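You operate a simulated robot arm through the tools that you are given. There is no shell and no other tool.

You run a simulated robot arm. Do the job below in one go: nothing can be reset, and whatever is moved stays where it is left.

TASK
Solder the white block on place 3 of the five-place bed with two pulses.
Fine: hands off while it runs; put the block back on its rest.

Only the result counts: the job must be done as asked and must still hold three seconds after the hand-in. Knocking over, shifting, dropping, spilling or breaking anything else fails it.

THE ROBOT
A 7-joint arm with a two-finger parallel gripper, fixed in place. Base frame: the origin is at the foot of the arm, x ahead of it, y to its left, z up; the work surface is at about z = 0.92. Readings come in m, rad, newtons and seconds.
Its first joint turns from -2.601 to 2.601 rad. Payload 3.5 kg.
The TCP is the grasp point between the finger pads, 0.023 m short of the fingertips. In the tool frame z runs along the fingers and y along their closing line. Largest opening 0.094 m; finger width 0.038, thickness 0.01; the body of the gripper, 0.054 by 0.096 m, starts 0.039 m behind the TCP.
Orientation is that of the tool frame in the base frame, as a unit quaternion [x, y, z, w]. With the fingers straight down and closing along the base's y, the tool's x points along the base's -x, its y along +y and its z along -z.

THE INTERFACE
- The arm moves only by the tool apply_moves. Its argument "increments" is a list of rows, each an object (a shift or turn left out is 0, a gripper value left out holds the last) with "xyz": the shift along the tool's x, y, z in m, a list of three; "rot": the turn, a rotation vector about the tool's x, y, z in degrees, a list of three. In form: [{"xyz": [x, y, z], "rot": [rx, ry, rz]}, ...]. A call has 1 to 20 rows; each row shifts and turns the commanded pose from where the row before left it, along the tool's axes as they then stand. "hand" is the gripper command, from -1 (fully open) to 1 (shut), values between in proportion, set as the call begins (left out, the last holds). Rows are played at 5 a second. More than 0.05 m and 0.15 rad between two rows, or a gripper value outside its range, and nothing of the call is played. A pose out of reach is approached as far as the arm can. The call stops where the force on the tool passes 40 N (or 10 N more than at its start, if that is more) or the arm is blocked; 0.2 s more then pass. The fingers move at their own pace (about 0.153 m/s each) and stop on an object; they squeeze with about 34 N. The grip force told is the motor's: it shows also when the fingers shut on nothing. Time passes only in rows, and 0.2 s behind the last, so rows that do not move let the fingers close. The reply holds the time, the measured pose of the TCP, the force on the tool along the base axes, the opening and the grip force, in the units named above and with some noise, with the torque about the TCP (base axes, N m) and any sound that the robot's microphone picked up.
- Cameras (640 x 400 px; columns grow to the right, rows downward): "scene" is fixed at [0.0406, 0.4895, 1.6782]; the picture's right is [0.13, -0.99, 0.00], its down [-0.75, -0.10, -0.65] and it looks along [0.65, 0.08, -0.76] (base axes); focal length 373 px, centre (320, 200). "wrist" rides on the gripper at [0.086, 0.016, -0.075] in the tool frame; the picture's right is [-0.18, 0.98, 0.00], its down [-0.58, -0.11, -0.81] and it looks along [-0.79, -0.15, 0.59] (tool axes); focal length 243 px, centre (320, 200). There is no depth. A picture from a camera that has moved, and an enlarged one, comes with that camera's place and axes in the base frame and with its lens. The place of the scene camera against the robot may be out by one fixed shift of up to 0.025 m in any direction.
- capture(camera): a new picture of that camera. No time passes.
- close_up(camera, box): a new picture of the part [left, top, right, bottom] of that camera's present view, enlarged. No time passes.
- hand_in(): hands the job in; it is judged then, once.

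Places have to be worked out from the pictures, the camera data and where the tool is seen. Open the gripper and draw the arm clear of the work before you hand the job in, unless the task says otherwise.

The tools are called after "Call:" by a JSON object that holds its "name" and its "arguments". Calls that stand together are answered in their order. apply_moves: Moves the arm, as the interface text tells. Its arguments: {"type":"object","properties":{"increments":{"type":"array","items":{"type":"object","properties":{"xyz":{"type":"array","items":{"type":"number"}},"rot":{"type":"array","items":{"type":"number"}}}}},"hand":{"type":"number"}},"required":["increments"]} The other tools are called the same way: capture (camera) takes a picture; close_up (camera, box) takes an enlarged picture of a part of a camera's view; hand_in () hands the job in.

At the start:

```text
time_s: 0.0
position: [0.7243, 0.824, 1.1833]
orientation: [0.0, 1.0, 0.001, 0.001]
wrist_force: [0.6, -0.7, 0.2]
moment: [-0.03, 0.0, 0.03]
opening: 0.094
gripper_force: 0.1
```

scene: 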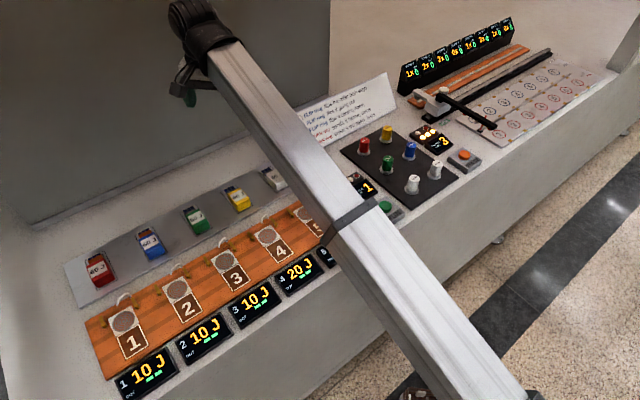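
wrist: 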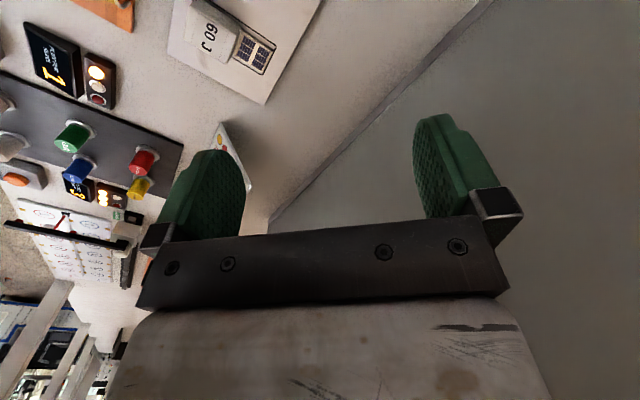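

The scene shows a five-place bed, blocks on a rest, a sign and several controls. I'll enlarge the parts to read the sign and panels.

Call:
{"name": "close_up", "arguments": {"camera": "scene", "box": [290, 70, 410, 145]}}

Call:
{"name": "close_up", "arguments": {"camera": "scene", "box": [330, 110, 490, 210]}}

Call:
{"name": "close_up", "arguments": {"camera": "scene", "box": [390, 10, 630, 160]}}

Call:
{"name": "close_up", "arguments": {"camera": "scene", "box": [60, 150, 380, 350]}}

```text
5.33 times, centred on (350, 108) of scene
camera zoom: at [0.0406, 0.4895, 1.6782], right [0.13, -0.99, 0.0], down [-0.75, -0.1, -0.65], along [0.65, 0.08, -0.76], focal length 1989 px, centre (160, 693)
```

zoom: 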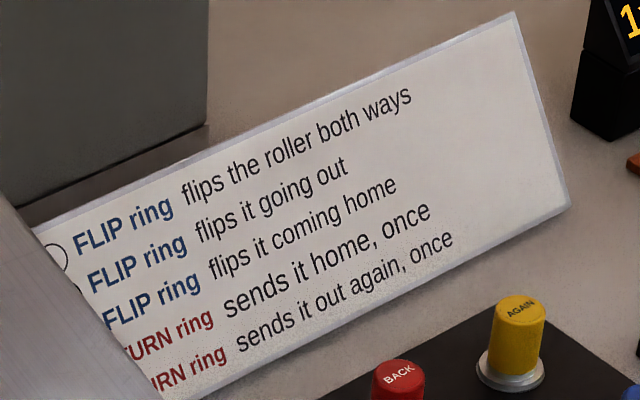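

```text
4.00 times, centred on (410, 160) of scene
camera zoom: at [0.0406, 0.4895, 1.6782], right [0.13, -0.99, 0.0], down [-0.75, -0.1, -0.65], along [0.65, 0.08, -0.76], focal length 1492 px, centre (-40, 360)
```

zoom: 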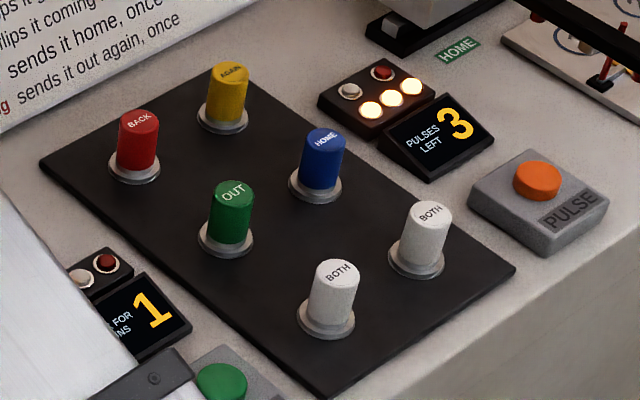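

```text
2.67 times, centred on (510, 85) of scene
camera zoom: at [0.0406, 0.4895, 1.6782], right [0.13, -0.99, 0.0], down [-0.75, -0.1, -0.65], along [0.65, 0.08, -0.76], focal length 994 px, centre (-187, 507)
```

zoom: 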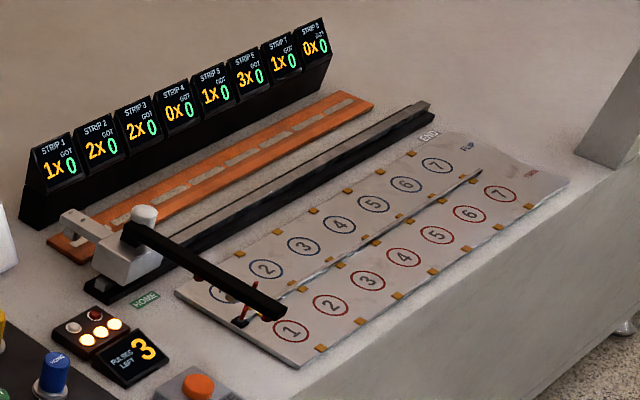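

```text
2.00 times, centred on (220, 250) of scene
camera zoom: at [0.0406, 0.4895, 1.6782], right [0.13, -0.99, 0.0], down [-0.75, -0.1, -0.65], along [0.65, 0.08, -0.76], focal length 746 px, centre (520, 100)
```

zoom: 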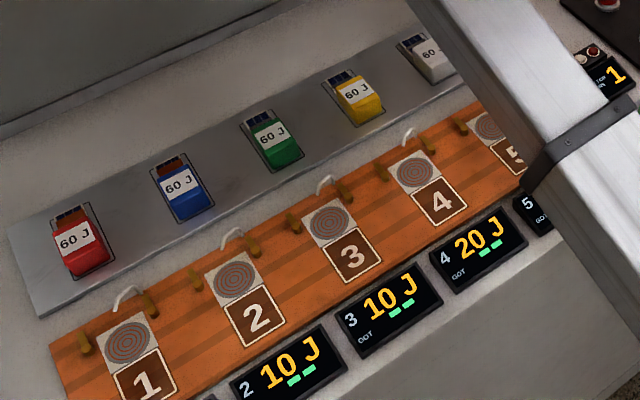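

The arm hides part of the control area. I'll check the wrist view enlarged for the hidden display and sign.

Call:
{"name": "close_up", "arguments": {"camera": "wrist", "box": [0, 0, 320, 200]}}

Call:
{"name": "close_up", "arguments": {"camera": "wrist", "box": [0, 100, 160, 200]}}

Call:
{"name": "close_up", "arguments": {"camera": "scene", "box": [340, 165, 420, 225]}}

Call:
{"name": "close_up", "arguments": {"camera": "scene", "box": [220, 150, 350, 300]}}

```text
2.00 times, centred on (160, 100) of wrist
camera zoom: at [0.6372, 0.8403, 1.258], right [0.18, 0.98, 0.0], down [0.58, -0.11, 0.81], along [0.79, -0.15, -0.59], focal length 485 px, centre (640, 400)
```

zoom: 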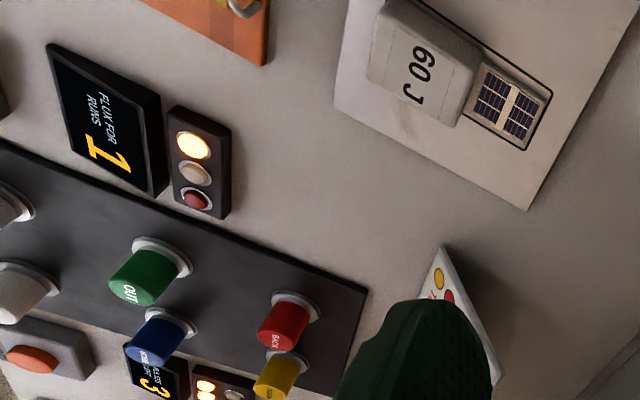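

```text
4.00 times, centred on (80, 150) of wrist
camera zoom: at [0.6372, 0.8403, 1.258], right [0.18, 0.98, 0.0], down [0.58, -0.11, 0.81], along [0.79, -0.15, -0.59], focal length 970 px, centre (1280, 400)
```

zoom: 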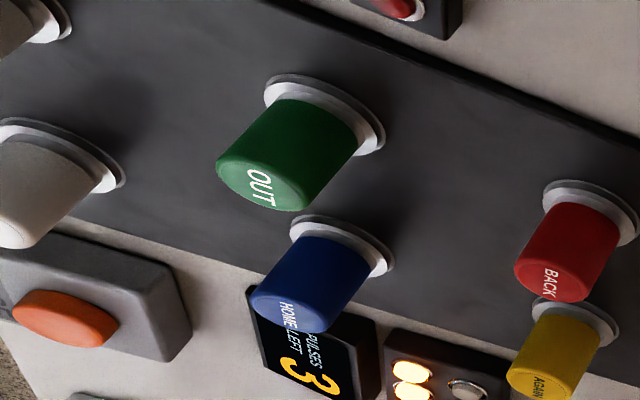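

```text
6.67 times, centred on (380, 195) of scene
camera zoom: at [0.0406, 0.4895, 1.6782], right [0.13, -0.99, 0.0], down [-0.75, -0.1, -0.65], along [0.65, 0.08, -0.76], focal length 2486 px, centre (-80, 233)
```

zoom: 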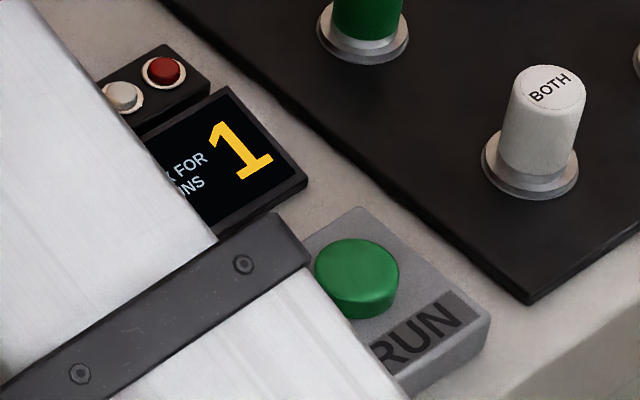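

```text
2.67 times, centred on (285, 225) of scene
camera zoom: at [0.0406, 0.4895, 1.6782], right [0.13, -0.99, 0.0], down [-0.75, -0.1, -0.65], along [0.65, 0.08, -0.76], focal length 994 px, centre (413, 133)
```

zoom: 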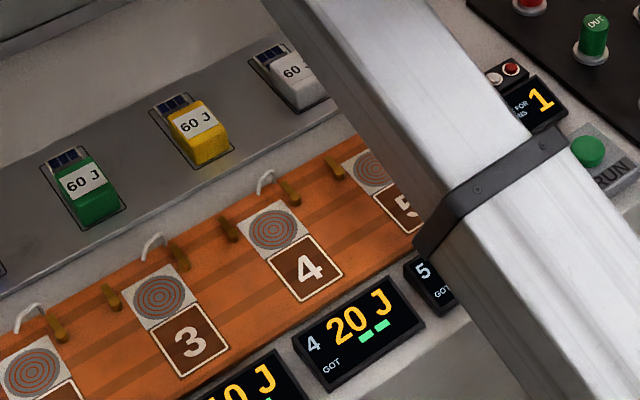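

The displays need a closer look: what each place of the bed shows, and the blocks and coils.

Call:
{"name": "close_up", "arguments": {"camera": "scene", "box": [225, 270, 305, 330]}}

Call:
{"name": "close_up", "arguments": {"camera": "scene", "box": [270, 235, 350, 300]}}

Call:
{"name": "close_up", "arguments": {"camera": "scene", "box": [105, 300, 245, 400]}}

Call:
{"name": "close_up", "arguments": {"camera": "scene", "box": [190, 225, 270, 285]}}

Call:
{"name": "close_up", "arguments": {"camera": "scene", "box": [80, 190, 260, 290]}}

```text
6.67 times, centred on (265, 300) of scene
camera zoom: at [0.0406, 0.4895, 1.6782], right [0.13, -0.99, 0.0], down [-0.75, -0.1, -0.65], along [0.65, 0.08, -0.76], focal length 2486 px, centre (687, -467)
```

zoom: 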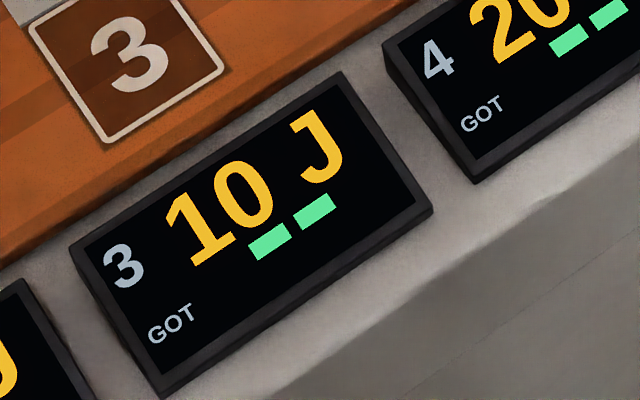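

```text
6.15 times, centred on (310, 268) of scene
camera zoom: at [0.0406, 0.4895, 1.6782], right [0.13, -0.99, 0.0], down [-0.75, -0.1, -0.65], along [0.65, 0.08, -0.76], focal length 2295 px, centre (382, -215)
```

zoom: 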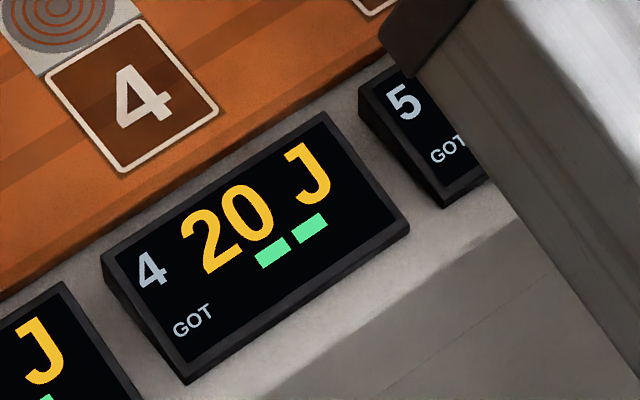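

```text
4.00 times, centred on (175, 350) of scene
camera zoom: at [0.0406, 0.4895, 1.6782], right [0.13, -0.99, 0.0], down [-0.75, -0.1, -0.65], along [0.65, 0.08, -0.76], focal length 1492 px, centre (900, -400)
```

zoom: 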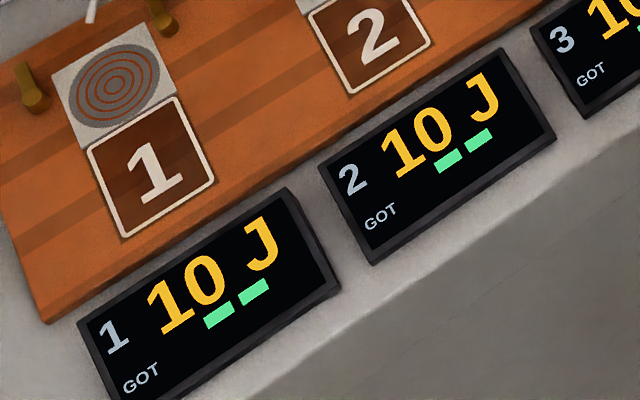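

```text
6.67 times, centred on (230, 255) of scene
camera zoom: at [0.0406, 0.4895, 1.6782], right [0.13, -0.99, 0.0], down [-0.75, -0.1, -0.65], along [0.65, 0.08, -0.76], focal length 2486 px, centre (920, -167)
```

zoom: 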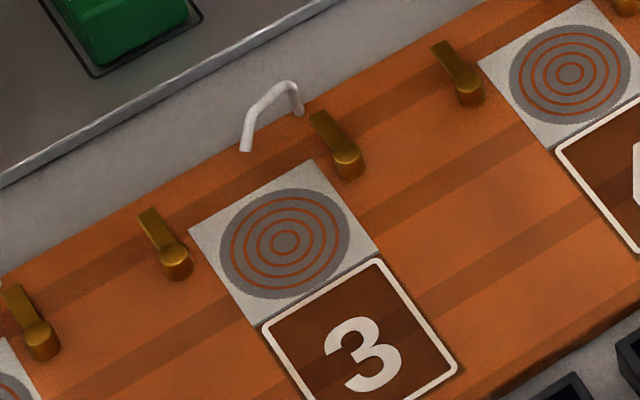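

```text
3.56 times, centred on (170, 240) of scene
camera zoom: at [0.0406, 0.4895, 1.6782], right [0.13, -0.99, 0.0], down [-0.75, -0.1, -0.65], along [0.65, 0.08, -0.76], focal length 1326 px, centre (853, 58)
```

zoom: 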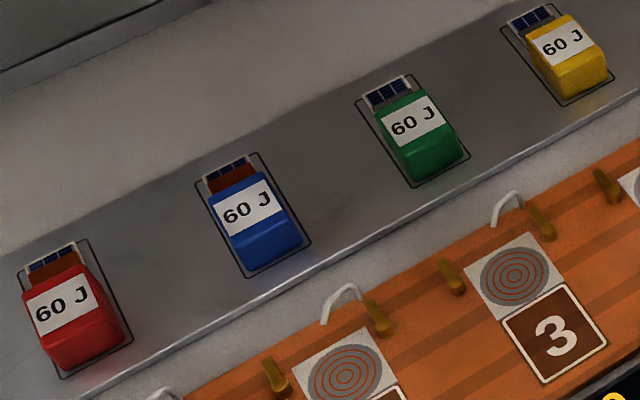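

The bed's display for place 3 shows "10 J" with two bars. PULSE has three pulses left, and RUN (flux for one run) seems to belong to the strip roller. I place the white block near (0.72, 0.70), with the bed turned about 42°. I'll draw back and turn the tool to look at the white block and the bed.

Call:
{"name": "apply_moves", "arguments": {"increments": [{"xyz": [0.0257, -0.0423, 0]}, {"xyz": [0.0257, -0.0423, 0]}, {"xyz": [0.0257, -0.0423, 0]}, {"xyz": [0.0257, -0.0423, 0]}, {"xyz": [0.0257, -0.0423, 0]}, {"xyz": [0.0257, -0.0423, 0]}, {"rot": [0, 0, -8.4]}, {"rot": [0, 0, -8.4]}, {"rot": [0, 0, -8.4]}, {"rot": [0, 0, -8.4]}, {"rot": [0, 0, -8.4]}, {}], "hand": -1}}

Call:
{"name": "capture", "arguments": {"camera": "wrist"}}

Call:
{"name": "capture", "arguments": {"camera": "scene"}}

```text
time_s: 2.1
position: [0.5776, 0.5785, 1.1628]
orientation: [-0.217, 0.976, 0.004, 0.006]
wrist_force: [-10.1, 18.7, -5.3]
moment: [-1.5, -1.26, -2.02]
opening: 0.0941
gripper_force: 0.1
out of reach, approached as far as the arm can: row 6, 7
stopped in row 10: the force on the tool passed its limit at 99 N (the readings are from after the stop); the commanded pose is now the measured one
```

```text
taken
camera wrist: at [0.4914, 0.5554, 1.2359], right [-0.25, 0.97, 0.01], down [0.57, 0.14, 0.81], along [0.79, 0.21, -0.58], focal length 243 px, centre (320, 200)
```

wrist: 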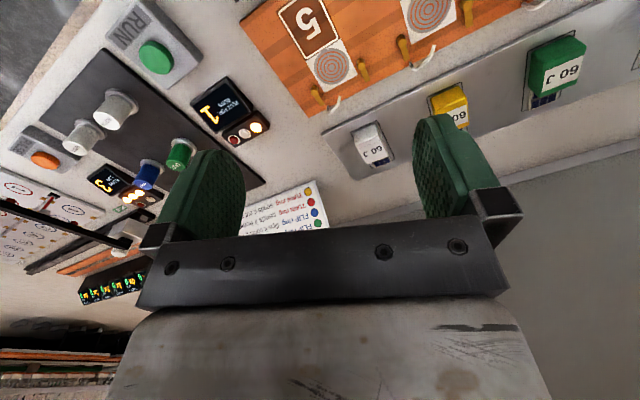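

```text
taken
```

scene: 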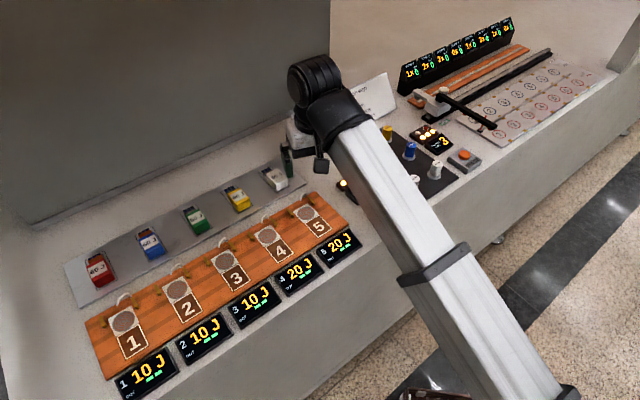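

The turn stopped on a force spike high above the table, and nothing looks displaced. I'll hold still to read the force again before going on.

Call:
{"name": "apply_moves", "arguments": {"increments": [{}, {}]}}

Call:
{"name": "close_up", "arguments": {"camera": "scene", "box": [260, 40, 420, 200]}}

```text
time_s: 2.7
position: [0.5781, 0.5784, 1.1627]
orientation: [-0.218, 0.976, 0.005, 0.005]
wrist_force: [-14.1, 25.9, -12.2]
moment: [-1.93, -2.4, -2.9]
opening: 0.0942
gripper_force: 0.1
```

```text
2.50 times, centred on (340, 120) of scene
camera zoom: at [0.0406, 0.4895, 1.6782], right [0.13, -0.99, 0.0], down [-0.75, -0.1, -0.65], along [0.65, 0.08, -0.76], focal length 932 px, centre (270, 400)
```

zoom: 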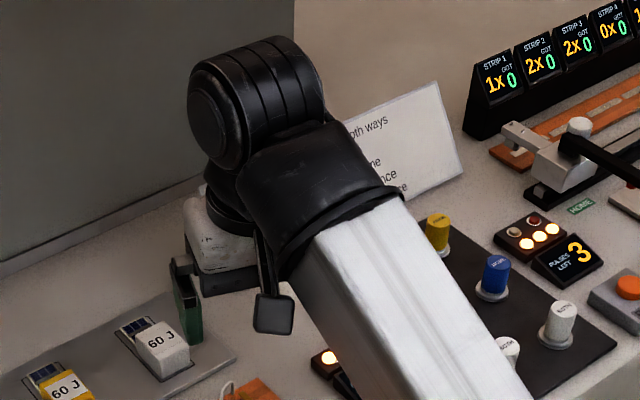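

The close-up shows the wrist camera pressing against the forearm, so this was contact with the robot itself and not with the table. I'll turn the tool back the other way so the camera swings to the side.

Call:
{"name": "apply_moves", "arguments": {"increments": [{"rot": [0, 0, 8]}, {"rot": [0, 0, 8]}, {"rot": [0, 0, 8]}, {"rot": [0, 0, 8]}, {"rot": [0, 0, 8]}, {"rot": [0, 0, 8]}, {"rot": [0, 0, 8]}, {"rot": [0, 0, 8]}, {"rot": [0, 0, 8]}, {}]}}

Call:
{"name": "capture", "arguments": {"camera": "wrist"}}

Call:
{"name": "capture", "arguments": {"camera": "scene"}}

```text
time_s: 4.9
position: [0.5777, 0.5788, 1.1631]
orientation: [0.397, 0.918, 0.006, 0.001]
wrist_force: [-0.8, 0.5, -0.5]
moment: [0.02, 0.04, -0.01]
opening: 0.0937
gripper_force: 0.1
```

```text
taken
camera wrist: at [0.5294, 0.6512, 1.2374], right [0.84, 0.54, 0.01], down [0.31, -0.51, 0.8], along [0.44, -0.67, -0.6], focal length 243 px, centre (320, 200)
```

wrist: 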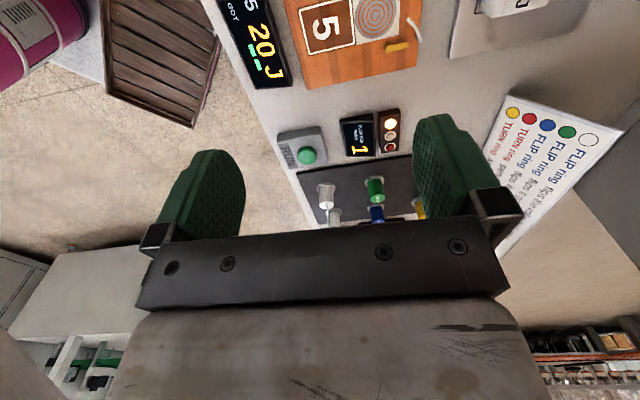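

```text
taken
```

scene: 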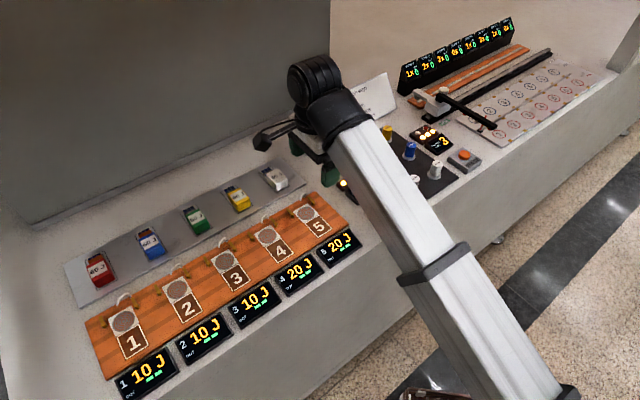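

The contact force is gone, and the scene now shows everything on the bed side. I'll enlarge the blocks and the bed for detail.

Call:
{"name": "close_up", "arguments": {"camera": "scene", "box": [215, 155, 305, 215]}}

Call:
{"name": "close_up", "arguments": {"camera": "scene", "box": [200, 215, 280, 270]}}

Call:
{"name": "close_up", "arguments": {"camera": "scene", "box": [280, 180, 380, 270]}}

Call:
{"name": "close_up", "arguments": {"camera": "wrist", "box": [200, 0, 480, 175]}}

Call:
{"name": "close_up", "arguments": {"camera": "wrist", "box": [480, 80, 640, 250]}}

```text
6.67 times, centred on (260, 185) of scene
camera zoom: at [0.0406, 0.4895, 1.6782], right [0.13, -0.99, 0.0], down [-0.75, -0.1, -0.65], along [0.65, 0.08, -0.76], focal length 2486 px, centre (720, 300)
```

zoom: 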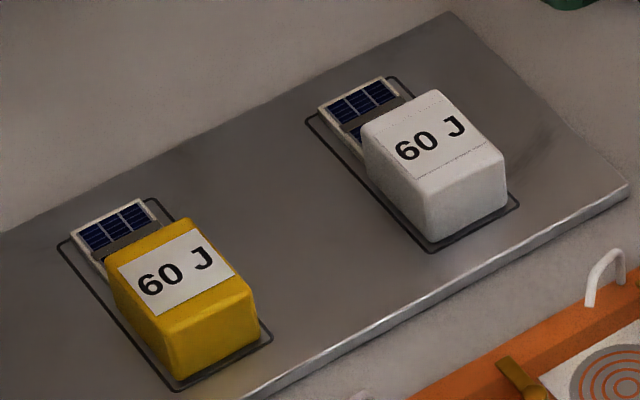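

```text
7.27 times, centred on (240, 242) of scene
camera zoom: at [0.0406, 0.4895, 1.6782], right [0.13, -0.99, 0.0], down [-0.75, -0.1, -0.65], along [0.65, 0.08, -0.76], focal length 2712 px, centre (902, -109)
```

zoom: 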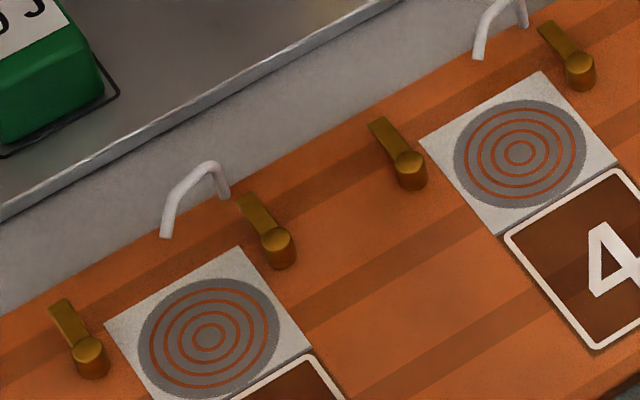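

```text
4.44 times, centred on (330, 225) of scene
camera zoom: at [0.0406, 0.4895, 1.6782], right [0.13, -0.99, 0.0], down [-0.75, -0.1, -0.65], along [0.65, 0.08, -0.76], focal length 1657 px, centre (276, 89)
```

zoom: 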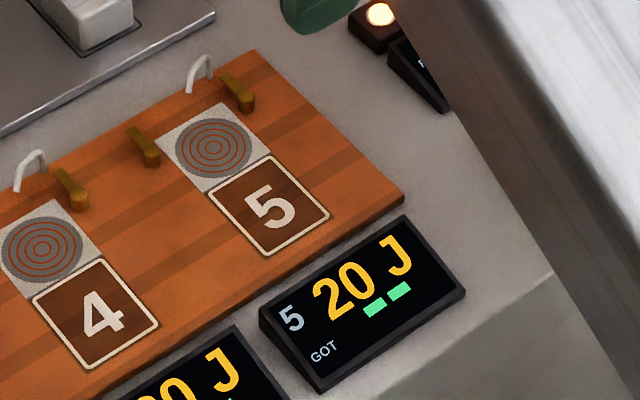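

```text
2.29 times, centred on (340, 88) of wrist
camera zoom: at [0.5294, 0.6512, 1.2374], right [0.84, 0.54, 0.01], down [0.31, -0.51, 0.8], along [0.44, -0.67, -0.6], focal length 555 px, centre (274, 457)
```

zoom: 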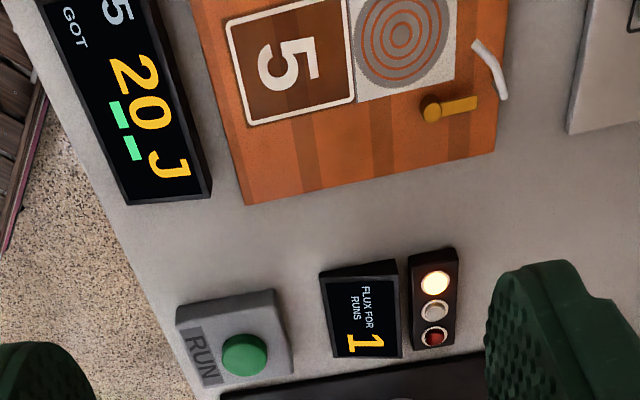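

```text
2.35 times, centred on (560, 165) of wrist
camera zoom: at [0.5294, 0.6512, 1.2374], right [0.84, 0.54, 0.01], down [0.31, -0.51, 0.8], along [0.44, -0.67, -0.6], focal length 571 px, centre (-245, 282)
```

zoom: 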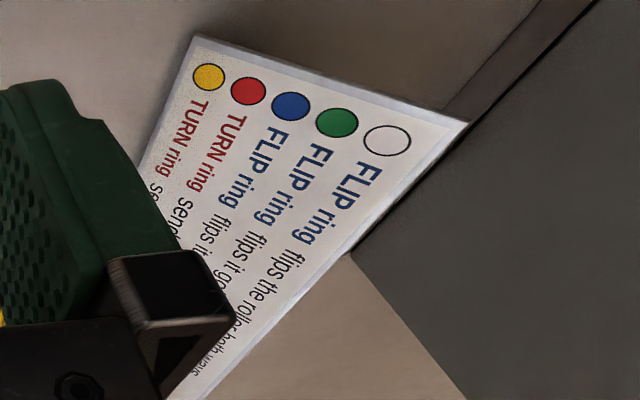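

Place 3 sits at about (0.466, 0.767), with brass posts on both sides and a white hook behind it. The white block is a body roughly 0.04 m on a side, on a thin cell plate that sticks out behind. I'll move to where the wrist camera can look closely at place 3.

Call:
{"name": "apply_moves", "arguments": {"increments": [{"xyz": [0.0465, 0.0096, 0]}, {"xyz": [0.0465, 0.0096, 0]}, {"xyz": [0.0465, 0.0096, 0]}, {"xyz": [0.0465, 0.0096, 0]}, {"xyz": [0.0465, 0.0096, 0]}, {"xyz": [0.0465, 0.0096, 0]}, {"xyz": [0.0465, 0.0096, 0]}, {}]}}

Call:
{"name": "capture", "arguments": {"camera": "wrist"}}

Call:
{"name": "capture", "arguments": {"camera": "scene"}}

```text
time_s: 6.7
position: [0.4021, 0.8622, 1.1644]
orientation: [0.396, 0.918, 0.006, 0.0]
wrist_force: [1.0, 0.2, -1.1]
moment: [0.02, 0.01, -0.01]
opening: 0.0942
gripper_force: 0.2
```

```text
taken
camera wrist: at [0.3536, 0.9348, 1.2391], right [0.84, 0.54, 0.01], down [0.31, -0.51, 0.8], along [0.44, -0.67, -0.6], focal length 243 px, centre (320, 200)
```

wrist: 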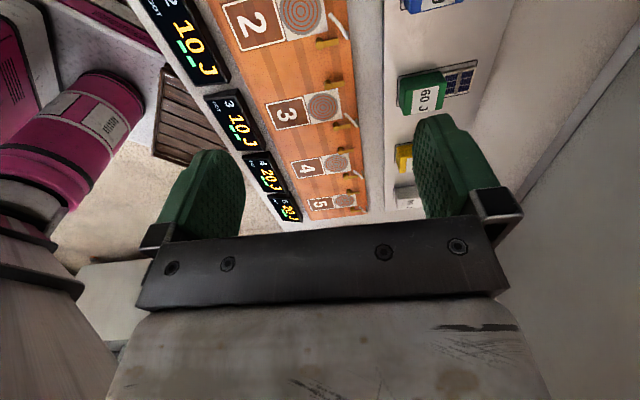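

```text
taken
```

scene: 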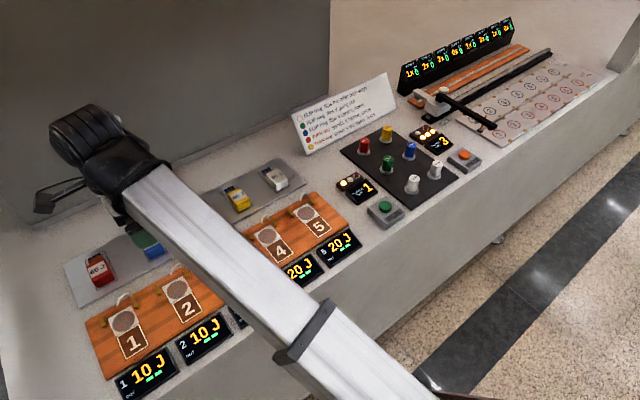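

Place 3 and the white block are now in the wrist view, and the scene shows the sign and control panels clearly. I'll enlarge these.

Call:
{"name": "close_up", "arguments": {"camera": "wrist", "box": [220, 50, 390, 160]}}

Call:
{"name": "close_up", "arguments": {"camera": "wrist", "box": [370, 50, 490, 130]}}

Call:
{"name": "close_up", "arguments": {"camera": "scene", "box": [325, 110, 485, 220]}}

Call:
{"name": "close_up", "arguments": {"camera": "wrist", "box": [215, 0, 375, 100]}}

```text
3.64 times, centred on (305, 105) of wrist
camera zoom: at [0.3536, 0.9348, 1.2391], right [0.84, 0.54, 0.01], down [0.31, -0.51, 0.8], along [0.44, -0.67, -0.6], focal length 882 px, centre (374, 546)
```

zoom: 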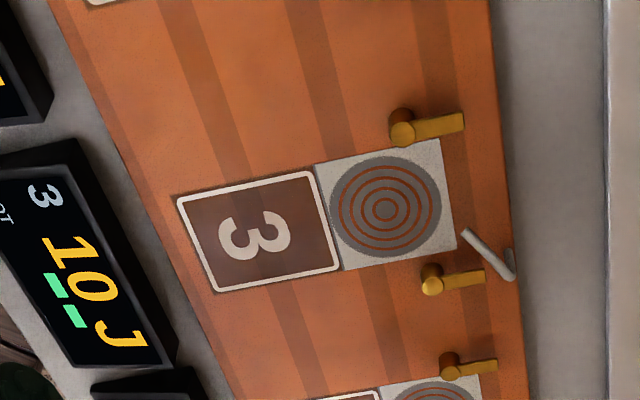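

```text
5.00 times, centred on (430, 90) of wrist
camera zoom: at [0.3536, 0.9348, 1.2391], right [0.84, 0.54, 0.01], down [0.31, -0.51, 0.8], along [0.44, -0.67, -0.6], focal length 1213 px, centre (-230, 750)
```

zoom: 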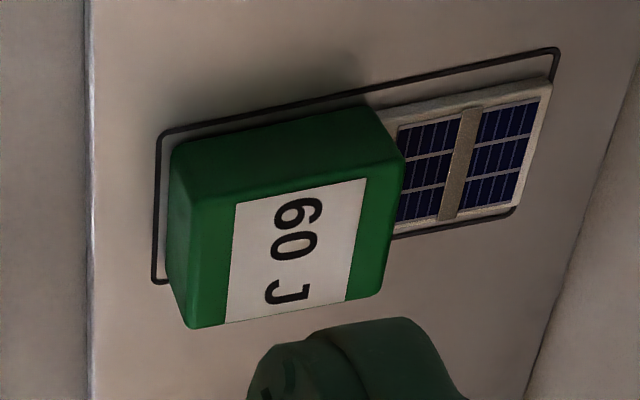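

```text
3.64 times, centred on (405, 165) of scene
camera zoom: at [0.0406, 0.4895, 1.6782], right [0.13, -0.99, 0.0], down [-0.75, -0.1, -0.65], along [0.65, 0.08, -0.76], focal length 1356 px, centre (11, 327)
```

zoom: 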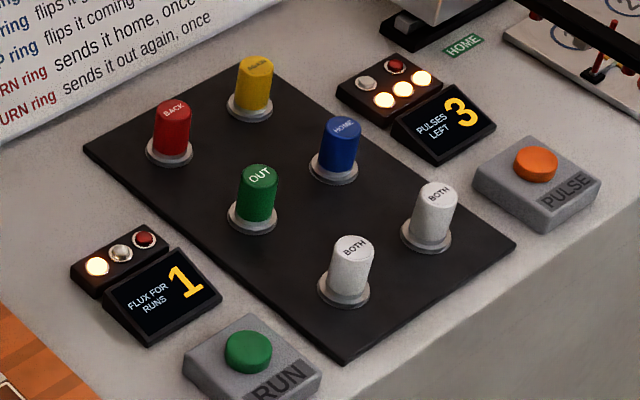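

```text
4.00 times, centred on (295, 50) of wrist
camera zoom: at [0.3536, 0.9348, 1.2391], right [0.84, 0.54, 0.01], down [0.31, -0.51, 0.8], along [0.44, -0.67, -0.6], focal length 970 px, centre (420, 800)
```

zoom: 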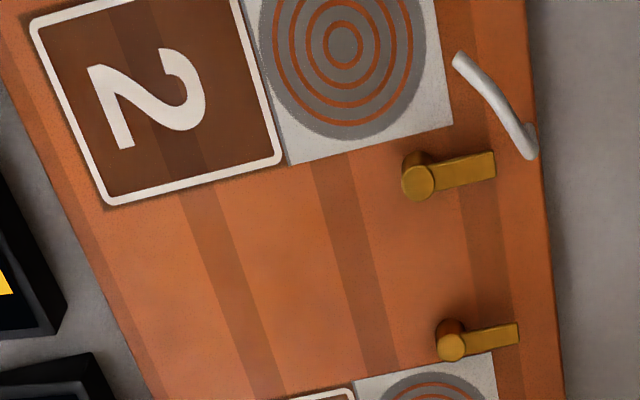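

The tile plus coil pad at each place is about 0.10 m long, the same as the block with its cell plate. That suggests the body goes on the number tile and the cell plate over the coil, under or against the hook. I'll go lower to measure the hook and posts.

Call:
{"name": "apply_moves", "arguments": {"increments": [{"xyz": [0, 0, 0.035]}, {"xyz": [0, 0, 0.035]}, {"xyz": [0, 0, 0.035]}, {}]}}

Call:
{"name": "capture", "arguments": {"camera": "wrist"}}

Call:
{"name": "close_up", "arguments": {"camera": "wrist", "box": [250, 100, 420, 210]}}

```text
time_s: 7.7
position: [0.4034, 0.861, 1.0599]
orientation: [0.397, 0.918, 0.007, 0.001]
wrist_force: [0.1, 0.1, 0.4]
moment: [0.0, 0.01, 0.0]
opening: 0.0937
gripper_force: 0.1
```

```text
taken
camera wrist: at [0.3555, 0.9341, 1.1346], right [0.84, 0.54, 0.01], down [0.31, -0.51, 0.8], along [0.44, -0.67, -0.6], focal length 243 px, centre (320, 200)
```

wrist: 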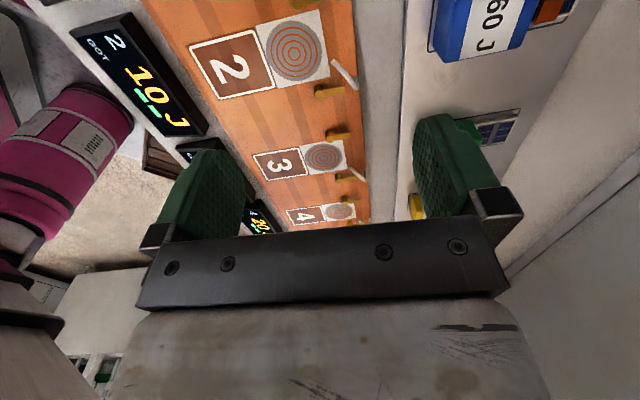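

```text
3.64 times, centred on (335, 155) of wrist
camera zoom: at [0.3555, 0.9341, 1.1346], right [0.84, 0.54, 0.01], down [0.31, -0.51, 0.8], along [0.44, -0.67, -0.6], focal length 882 px, centre (266, 364)
```

zoom: 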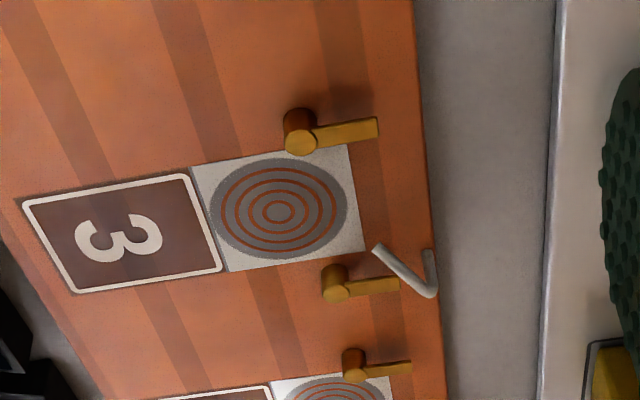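

By triangulation, the coil-pad centre of place 3 is at about (0.465, 0.771, 0.932). The hook tip sits just behind the pad's rear edge, about 0.016 m up, and the posts are only about 0.01 m high. I'll rise and turn the tool so the camera faces outward and the fingers close across the block's width.

Call:
{"name": "apply_moves", "arguments": {"increments": [{"xyz": [0, 0, -0.045]}, {"xyz": [0, 0, -0.045]}, {"rot": [0, 0, 8]}, {"rot": [0, 0, 8]}, {"rot": [0, 0, 8]}, {"rot": [0, 0, 8]}, {"rot": [0, 0, 8]}, {"rot": [0, 0, 8]}, {"rot": [0, 0, 8]}, {"rot": [0, 0, 8]}, {"rot": [0, 0, 8]}, {"rot": [0, 0, 8]}, {"rot": [0, 0, 8]}, {}]}}

Call:
{"name": "capture", "arguments": {"camera": "wrist"}}

Call:
{"name": "capture", "arguments": {"camera": "scene"}}

```text
time_s: 10.7
position: [0.404, 0.8612, 1.1491]
orientation: [0.823, 0.568, 0.006, -0.002]
wrist_force: [-0.2, 0.1, -0.5]
moment: [0.01, 0.01, 0.02]
opening: 0.0942
gripper_force: 0.0
out of reach, approached as far as the arm can: row 11, 12, 13
```

```text
taken
camera wrist: at [0.4481, 0.9354, 1.2249], right [0.85, -0.52, 0.0], down [-0.31, -0.51, 0.8], along [-0.41, -0.68, -0.6], focal length 243 px, centre (320, 200)
```

wrist: 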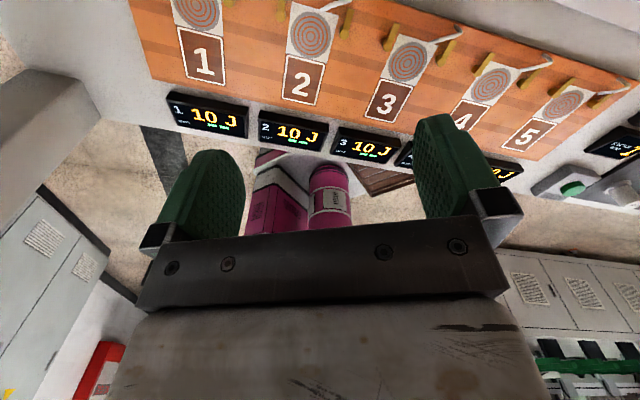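

```text
taken
```

scene: 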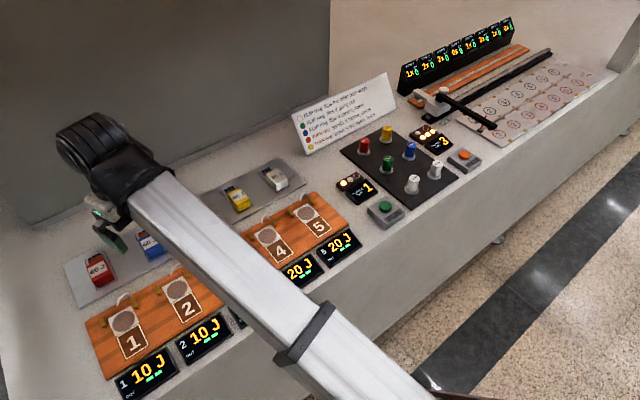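

The wrist joint ends at about this heading, so the camera-outward orientation isn't available for the rest. I'll turn back so the fingers close along the block's length (tool x at 135°) and move above the white block to look at it.

Call:
{"name": "apply_moves", "arguments": {"increments": [{"rot": [0, 0, -8.2]}, {"rot": [0, 0, -8.2]}, {"rot": [0, 0, -8.2]}, {"rot": [0, 0, -8.2]}, {"rot": [0, 0, -8.2]}, {"rot": [0, 0, -8.2]}, {"rot": [0, 0, -8.2]}, {"rot": [0, 0, -8.2]}, {}, {}]}}

```text
time_s: 12.9
position: [0.4037, 0.861, 1.1492]
orientation: [0.382, 0.924, 0.006, 0.001]
wrist_force: [-0.3, 0.0, -0.2]
moment: [0.0, 0.01, 0.01]
opening: 0.094
gripper_force: 0.1
```

The orientation is now at 135° with a small tilt of 0.7°. I'll trim that and move over the white block at a safe height.

Call:
{"name": "apply_moves", "arguments": {"increments": [{"rot": [0.68, -0.16, 0]}, {"xyz": [-0.0421, 0.0137, 0]}, {"xyz": [-0.0421, 0.0137, 0]}, {"xyz": [-0.0421, 0.0137, 0]}, {"xyz": [-0.0421, 0.0137, 0]}, {"xyz": [-0.0421, 0.0137, 0]}, {"xyz": [-0.0421, 0.0137, 0]}, {"xyz": [-0.0421, 0.0137, 0]}, {"xyz": [-0.0421, 0.0137, 0]}, {}]}}

Call:
{"name": "capture", "arguments": {"camera": "wrist"}}

Call:
{"name": "capture", "arguments": {"camera": "scene"}}

```text
time_s: 15.1
position: [0.7181, 0.6993, 1.1487]
orientation: [0.384, 0.923, 0.0, 0.0]
wrist_force: [-0.4, -0.4, 1.0]
moment: [0.0, -0.03, 0.02]
opening: 0.0941
gripper_force: 0.1
```

```text
taken
camera wrist: at [0.6684, 0.7718, 1.2233], right [0.83, 0.56, 0.0], down [0.33, -0.49, 0.81], along [0.45, -0.67, -0.59], focal length 243 px, centre (320, 200)
```

wrist: 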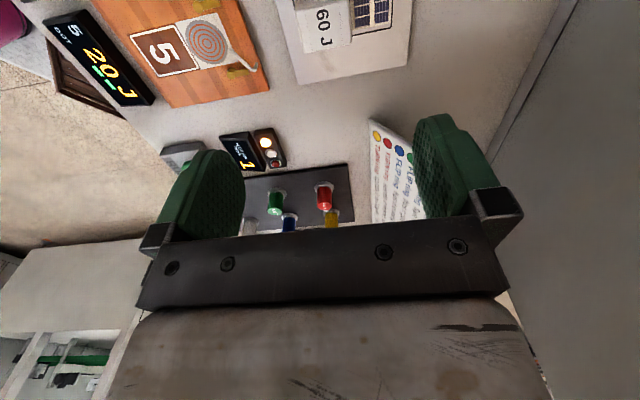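

```text
taken
```

scene: 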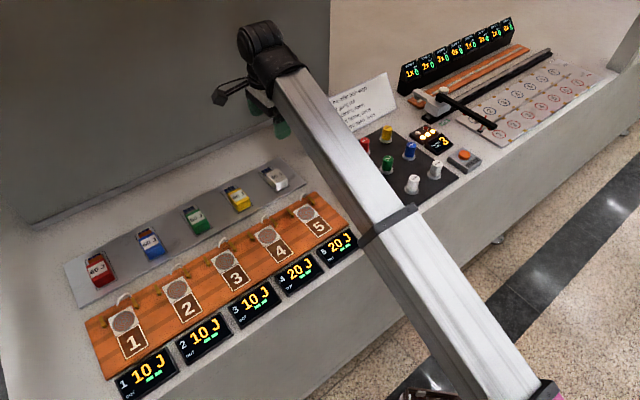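

The block is at the picture's edge, so I'll back off along the tool x axis to see the whole block, then lower a little for a second view to triangulate.

Call:
{"name": "apply_moves", "arguments": {"increments": [{"xyz": [0.035, 0, 0]}, {"xyz": [0.035, 0, 0]}, {}]}}

Call:
{"name": "close_up", "arguments": {"camera": "wrist", "box": [240, 20, 440, 145]}}

Call:
{"name": "apply_moves", "arguments": {"increments": [{"xyz": [0, 0, 0.04]}, {"xyz": [0, 0, 0.04]}, {}]}}

Call:
{"name": "close_up", "arguments": {"camera": "wrist", "box": [240, 60, 440, 185]}}

```text
time_s: 15.9
position: [0.6693, 0.7494, 1.1499]
orientation: [0.383, 0.924, 0.0, 0.0]
wrist_force: [-0.4, 0.5, 0.3]
moment: [0.01, -0.02, -0.03]
opening: 0.0938
gripper_force: 0.3
```

```text
3.20 times, centred on (340, 82) of wrist
camera zoom: at [0.6187, 0.8221, 1.2241], right [0.83, 0.56, 0.0], down [0.33, -0.49, 0.81], along [0.45, -0.67, -0.59], focal length 776 px, centre (256, 576)
```

zoom: 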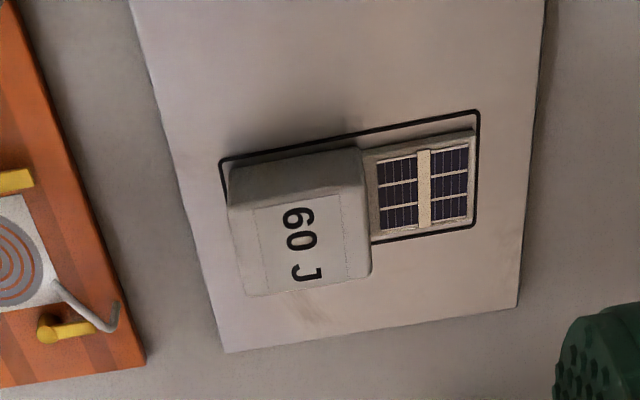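

```text
time_s: 16.7
position: [0.6696, 0.7499, 1.0696]
orientation: [0.384, 0.923, 0.0, 0.0]
wrist_force: [-0.2, 1.1, 0.3]
moment: [-0.01, 0.0, 0.01]
opening: 0.094
gripper_force: 0.0
```

```text
3.20 times, centred on (340, 122) of wrist
camera zoom: at [0.6194, 0.8221, 1.1442], right [0.83, 0.56, 0.0], down [0.33, -0.49, 0.81], along [0.45, -0.67, -0.59], focal length 776 px, centre (256, 448)
```

zoom: 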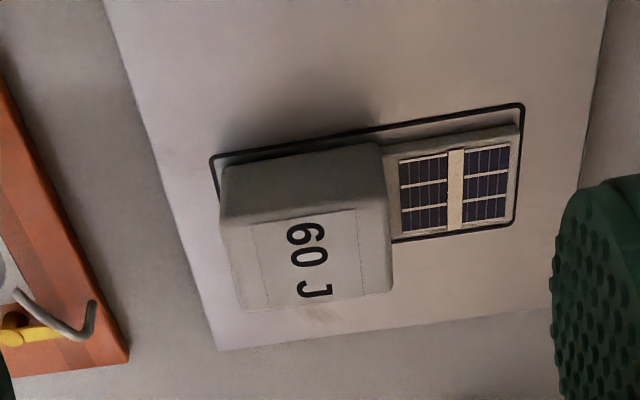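

Triangulating the label gives the body centre at about (0.722, 0.7005), top at z≈0.957, rest surface at z≈0.929 and cell plate top near 0.937. The block is aligned with the 45° outline. I'll move above it and descend to z≈1.0 to test the reach.

Call:
{"name": "apply_moves", "arguments": {"increments": [{"xyz": [-0.036, 0.001, 0]}, {"xyz": [-0.0357, 0.001, 0]}, {"xyz": [0, 0, 0.035]}, {"xyz": [0, 0, 0.03]}, {}]}}

Call:
{"name": "capture", "arguments": {"camera": "wrist"}}

Call:
{"name": "close_up", "arguments": {"camera": "scene", "box": [200, 100, 360, 200]}}

```text
time_s: 17.9
position: [0.7221, 0.701, 1.0043]
orientation: [0.384, 0.923, 0.001, 0.0]
wrist_force: [-0.4, -0.1, 0.4]
moment: [-0.02, 0.0, 0.02]
opening: 0.094
gripper_force: 0.1
```

```text
taken
camera wrist: at [0.6721, 0.773, 1.0792], right [0.83, 0.56, 0.0], down [0.33, -0.49, 0.81], along [0.45, -0.67, -0.59], focal length 243 px, centre (320, 200)
```

wrist: 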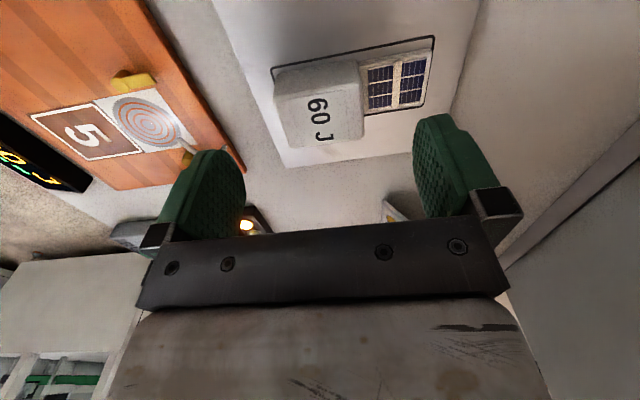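

```text
4.00 times, centred on (280, 150) of scene
camera zoom: at [0.0406, 0.4895, 1.6782], right [0.13, -0.99, 0.0], down [-0.75, -0.1, -0.65], along [0.65, 0.08, -0.76], focal length 1492 px, centre (480, 400)
```

zoom: 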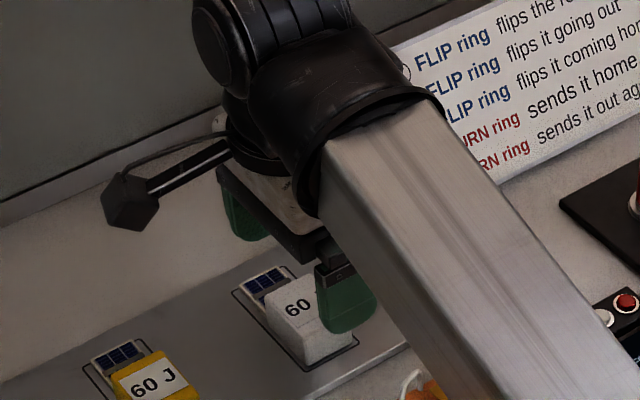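

The arm reaches here, and the block sits between the open fingers. I'll take an enlarged wrist view to check its centring before going down.

Call:
{"name": "close_up", "arguments": {"camera": "wrist", "box": [240, 20, 480, 170]}}

```text
2.67 times, centred on (360, 95) of wrist
camera zoom: at [0.6721, 0.773, 1.0792], right [0.83, 0.56, 0.0], down [0.33, -0.49, 0.81], along [0.45, -0.67, -0.59], focal length 647 px, centre (213, 480)
```

zoom: 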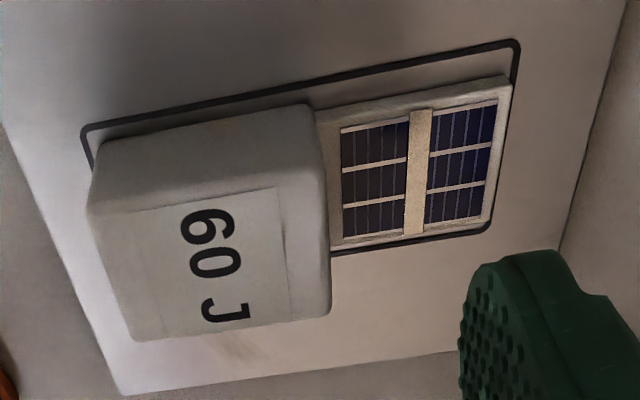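

The body centre comes out at (0.722, 0.702), within a millimetre of the TCP. I'll descend to z≈0.968 so the rear finger stays just above the cell plate.

Call:
{"name": "apply_moves", "arguments": {"increments": [{"xyz": [0, 0, 0.012]}, {"xyz": [0, 0, 0.012]}, {"xyz": [0, 0, 0.012]}, {}]}}

Call:
{"name": "close_up", "arguments": {"camera": "wrist", "box": [140, 40, 520, 280]}}

Call:
{"name": "close_up", "arguments": {"camera": "scene", "box": [220, 120, 340, 200]}}

```text
time_s: 18.9
position: [0.7205, 0.7008, 0.9688]
orientation: [0.383, 0.924, -0.001, 0.001]
wrist_force: [0.3, 0.2, -0.2]
moment: [0.03, -0.03, 0.02]
opening: 0.0938
gripper_force: 0.0
```

```text
1.67 times, centred on (330, 160) of wrist
camera zoom: at [0.6711, 0.7728, 1.0429], right [0.83, 0.56, 0.0], down [0.33, -0.49, 0.81], along [0.45, -0.67, -0.59], focal length 404 px, centre (303, 267)
```

zoom: 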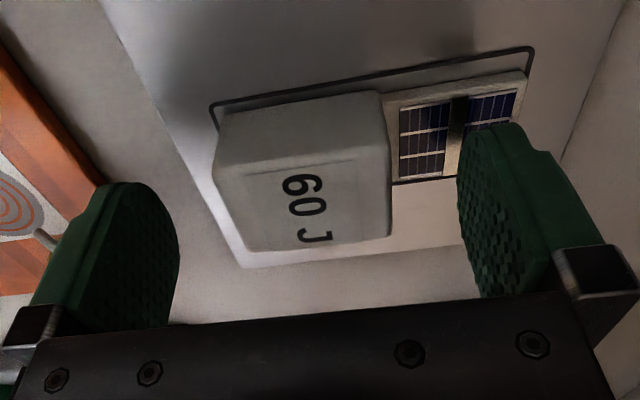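

```text
5.00 times, centred on (280, 160) of scene
camera zoom: at [0.0406, 0.4895, 1.6782], right [0.13, -0.99, 0.0], down [-0.75, -0.1, -0.65], along [0.65, 0.08, -0.76], focal length 1864 px, centre (520, 400)
```

zoom: 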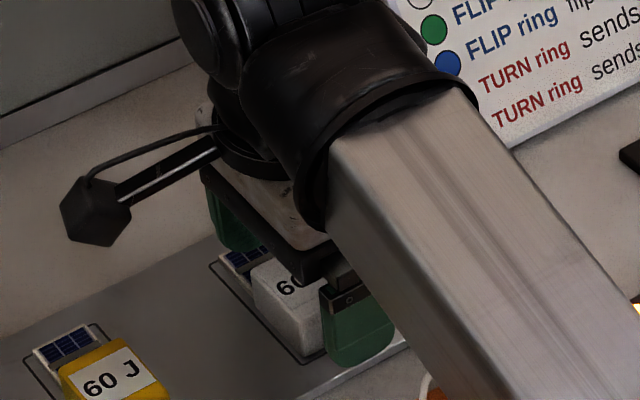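

The fingers straddle the block and the arm still reaches. The overlap is only about 11 mm, so I'll lower 5 mm more while watching the force.

Call:
{"name": "apply_moves", "arguments": {"increments": [{"xyz": [0, 0, 0.0025]}, {"xyz": [0, 0, 0.0025]}, {}]}}

Call:
{"name": "close_up", "arguments": {"camera": "wrist", "box": [340, 60, 500, 200]}}

```text
time_s: 19.7
position: [0.7222, 0.6999, 0.9629]
orientation: [0.384, 0.923, 0.0, 0.0]
wrist_force: [-0.2, 0.2, 0.4]
moment: [-0.03, -0.03, 0.06]
opening: 0.094
gripper_force: 0.1
```

```text
2.86 times, centred on (420, 130) of wrist
camera zoom: at [0.6713, 0.773, 1.0378], right [0.83, 0.56, 0.0], down [0.33, -0.49, 0.81], along [0.45, -0.67, -0.59], focal length 693 px, centre (34, 400)
```

zoom: 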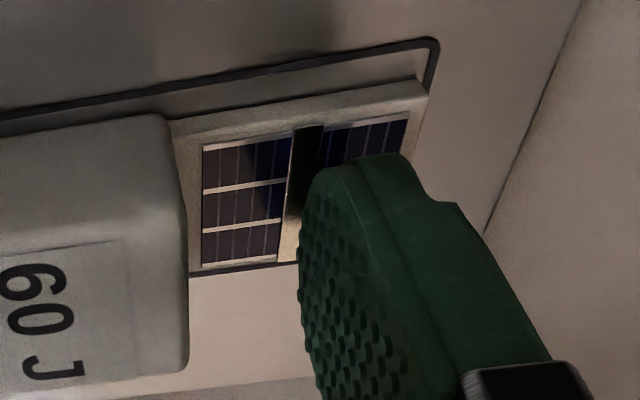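

There is no contact force. I'll close the fingers on the body and let them settle.

Call:
{"name": "apply_moves", "arguments": {"increments": [{}, {}, {}, {}], "hand": 1}}

Call:
{"name": "close_up", "arguments": {"camera": "wrist", "box": [140, 40, 520, 280]}}

```text
time_s: 20.7
position: [0.7212, 0.7006, 0.9631]
orientation: [0.384, 0.923, 0.0, 0.001]
wrist_force: [-0.1, -0.1, -0.1]
moment: [-0.01, -0.02, -0.01]
opening: 0.049
gripper_force: 33.7
```

```text
1.67 times, centred on (330, 160) of wrist
camera zoom: at [0.6712, 0.773, 1.0379], right [0.83, 0.56, 0.0], down [0.33, -0.49, 0.81], along [0.45, -0.67, -0.59], focal length 404 px, centre (303, 267)
```

zoom: 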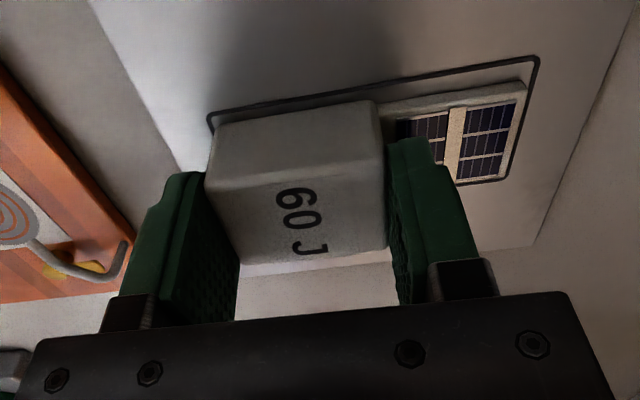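

The grip is firm at an opening of 0.049, with the TCP at about (0.7214, 0.7004, 0.963) for the later return. I'll lift straight up and check the hold.

Call:
{"name": "apply_moves", "arguments": {"increments": [{"xyz": [0, 0, -0.01]}, {"xyz": [0, 0, -0.025]}, {"xyz": [0, 0, -0.03]}, {"xyz": [0, 0, -0.03]}, {}]}}

Call:
{"name": "close_up", "arguments": {"camera": "wrist", "box": [140, 40, 520, 280]}}

Call:
{"name": "close_up", "arguments": {"camera": "scene", "box": [200, 100, 360, 210]}}

```text
time_s: 21.9
position: [0.7213, 0.6996, 1.0593]
orientation: [0.384, 0.923, 0.0, 0.001]
wrist_force: [0.0, -0.8, -0.2]
moment: [0.0, 0.01, -0.03]
opening: 0.0
gripper_force: 34.1
```

```text
1.67 times, centred on (330, 160) of wrist
camera zoom: at [0.671, 0.7725, 1.1333], right [0.83, 0.56, 0.0], down [0.33, -0.49, 0.81], along [0.45, -0.67, -0.59], focal length 404 px, centre (303, 267)
```

zoom: 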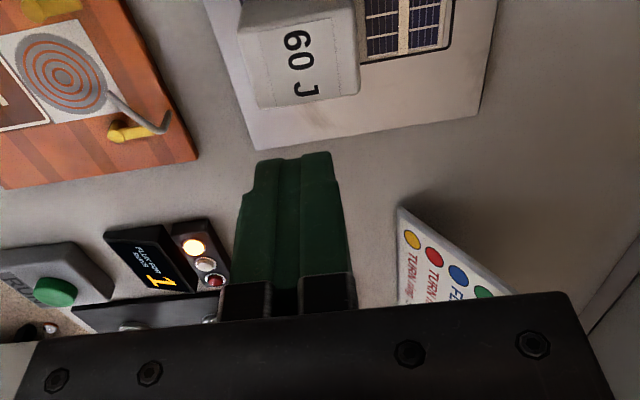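

```text
3.64 times, centred on (280, 155) of scene
camera zoom: at [0.0406, 0.4895, 1.6782], right [0.13, -0.99, 0.0], down [-0.75, -0.1, -0.65], along [0.65, 0.08, -0.76], focal length 1356 px, centre (466, 364)
```

zoom: 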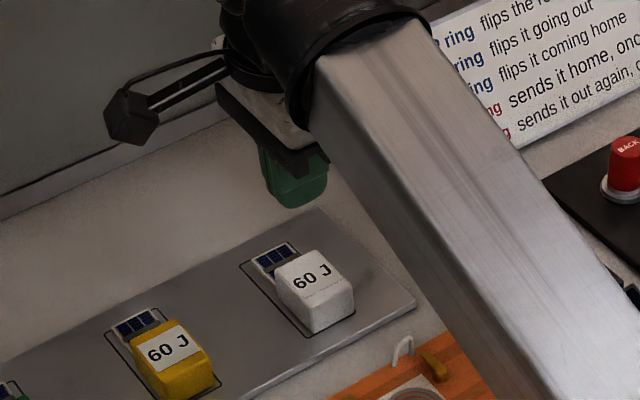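

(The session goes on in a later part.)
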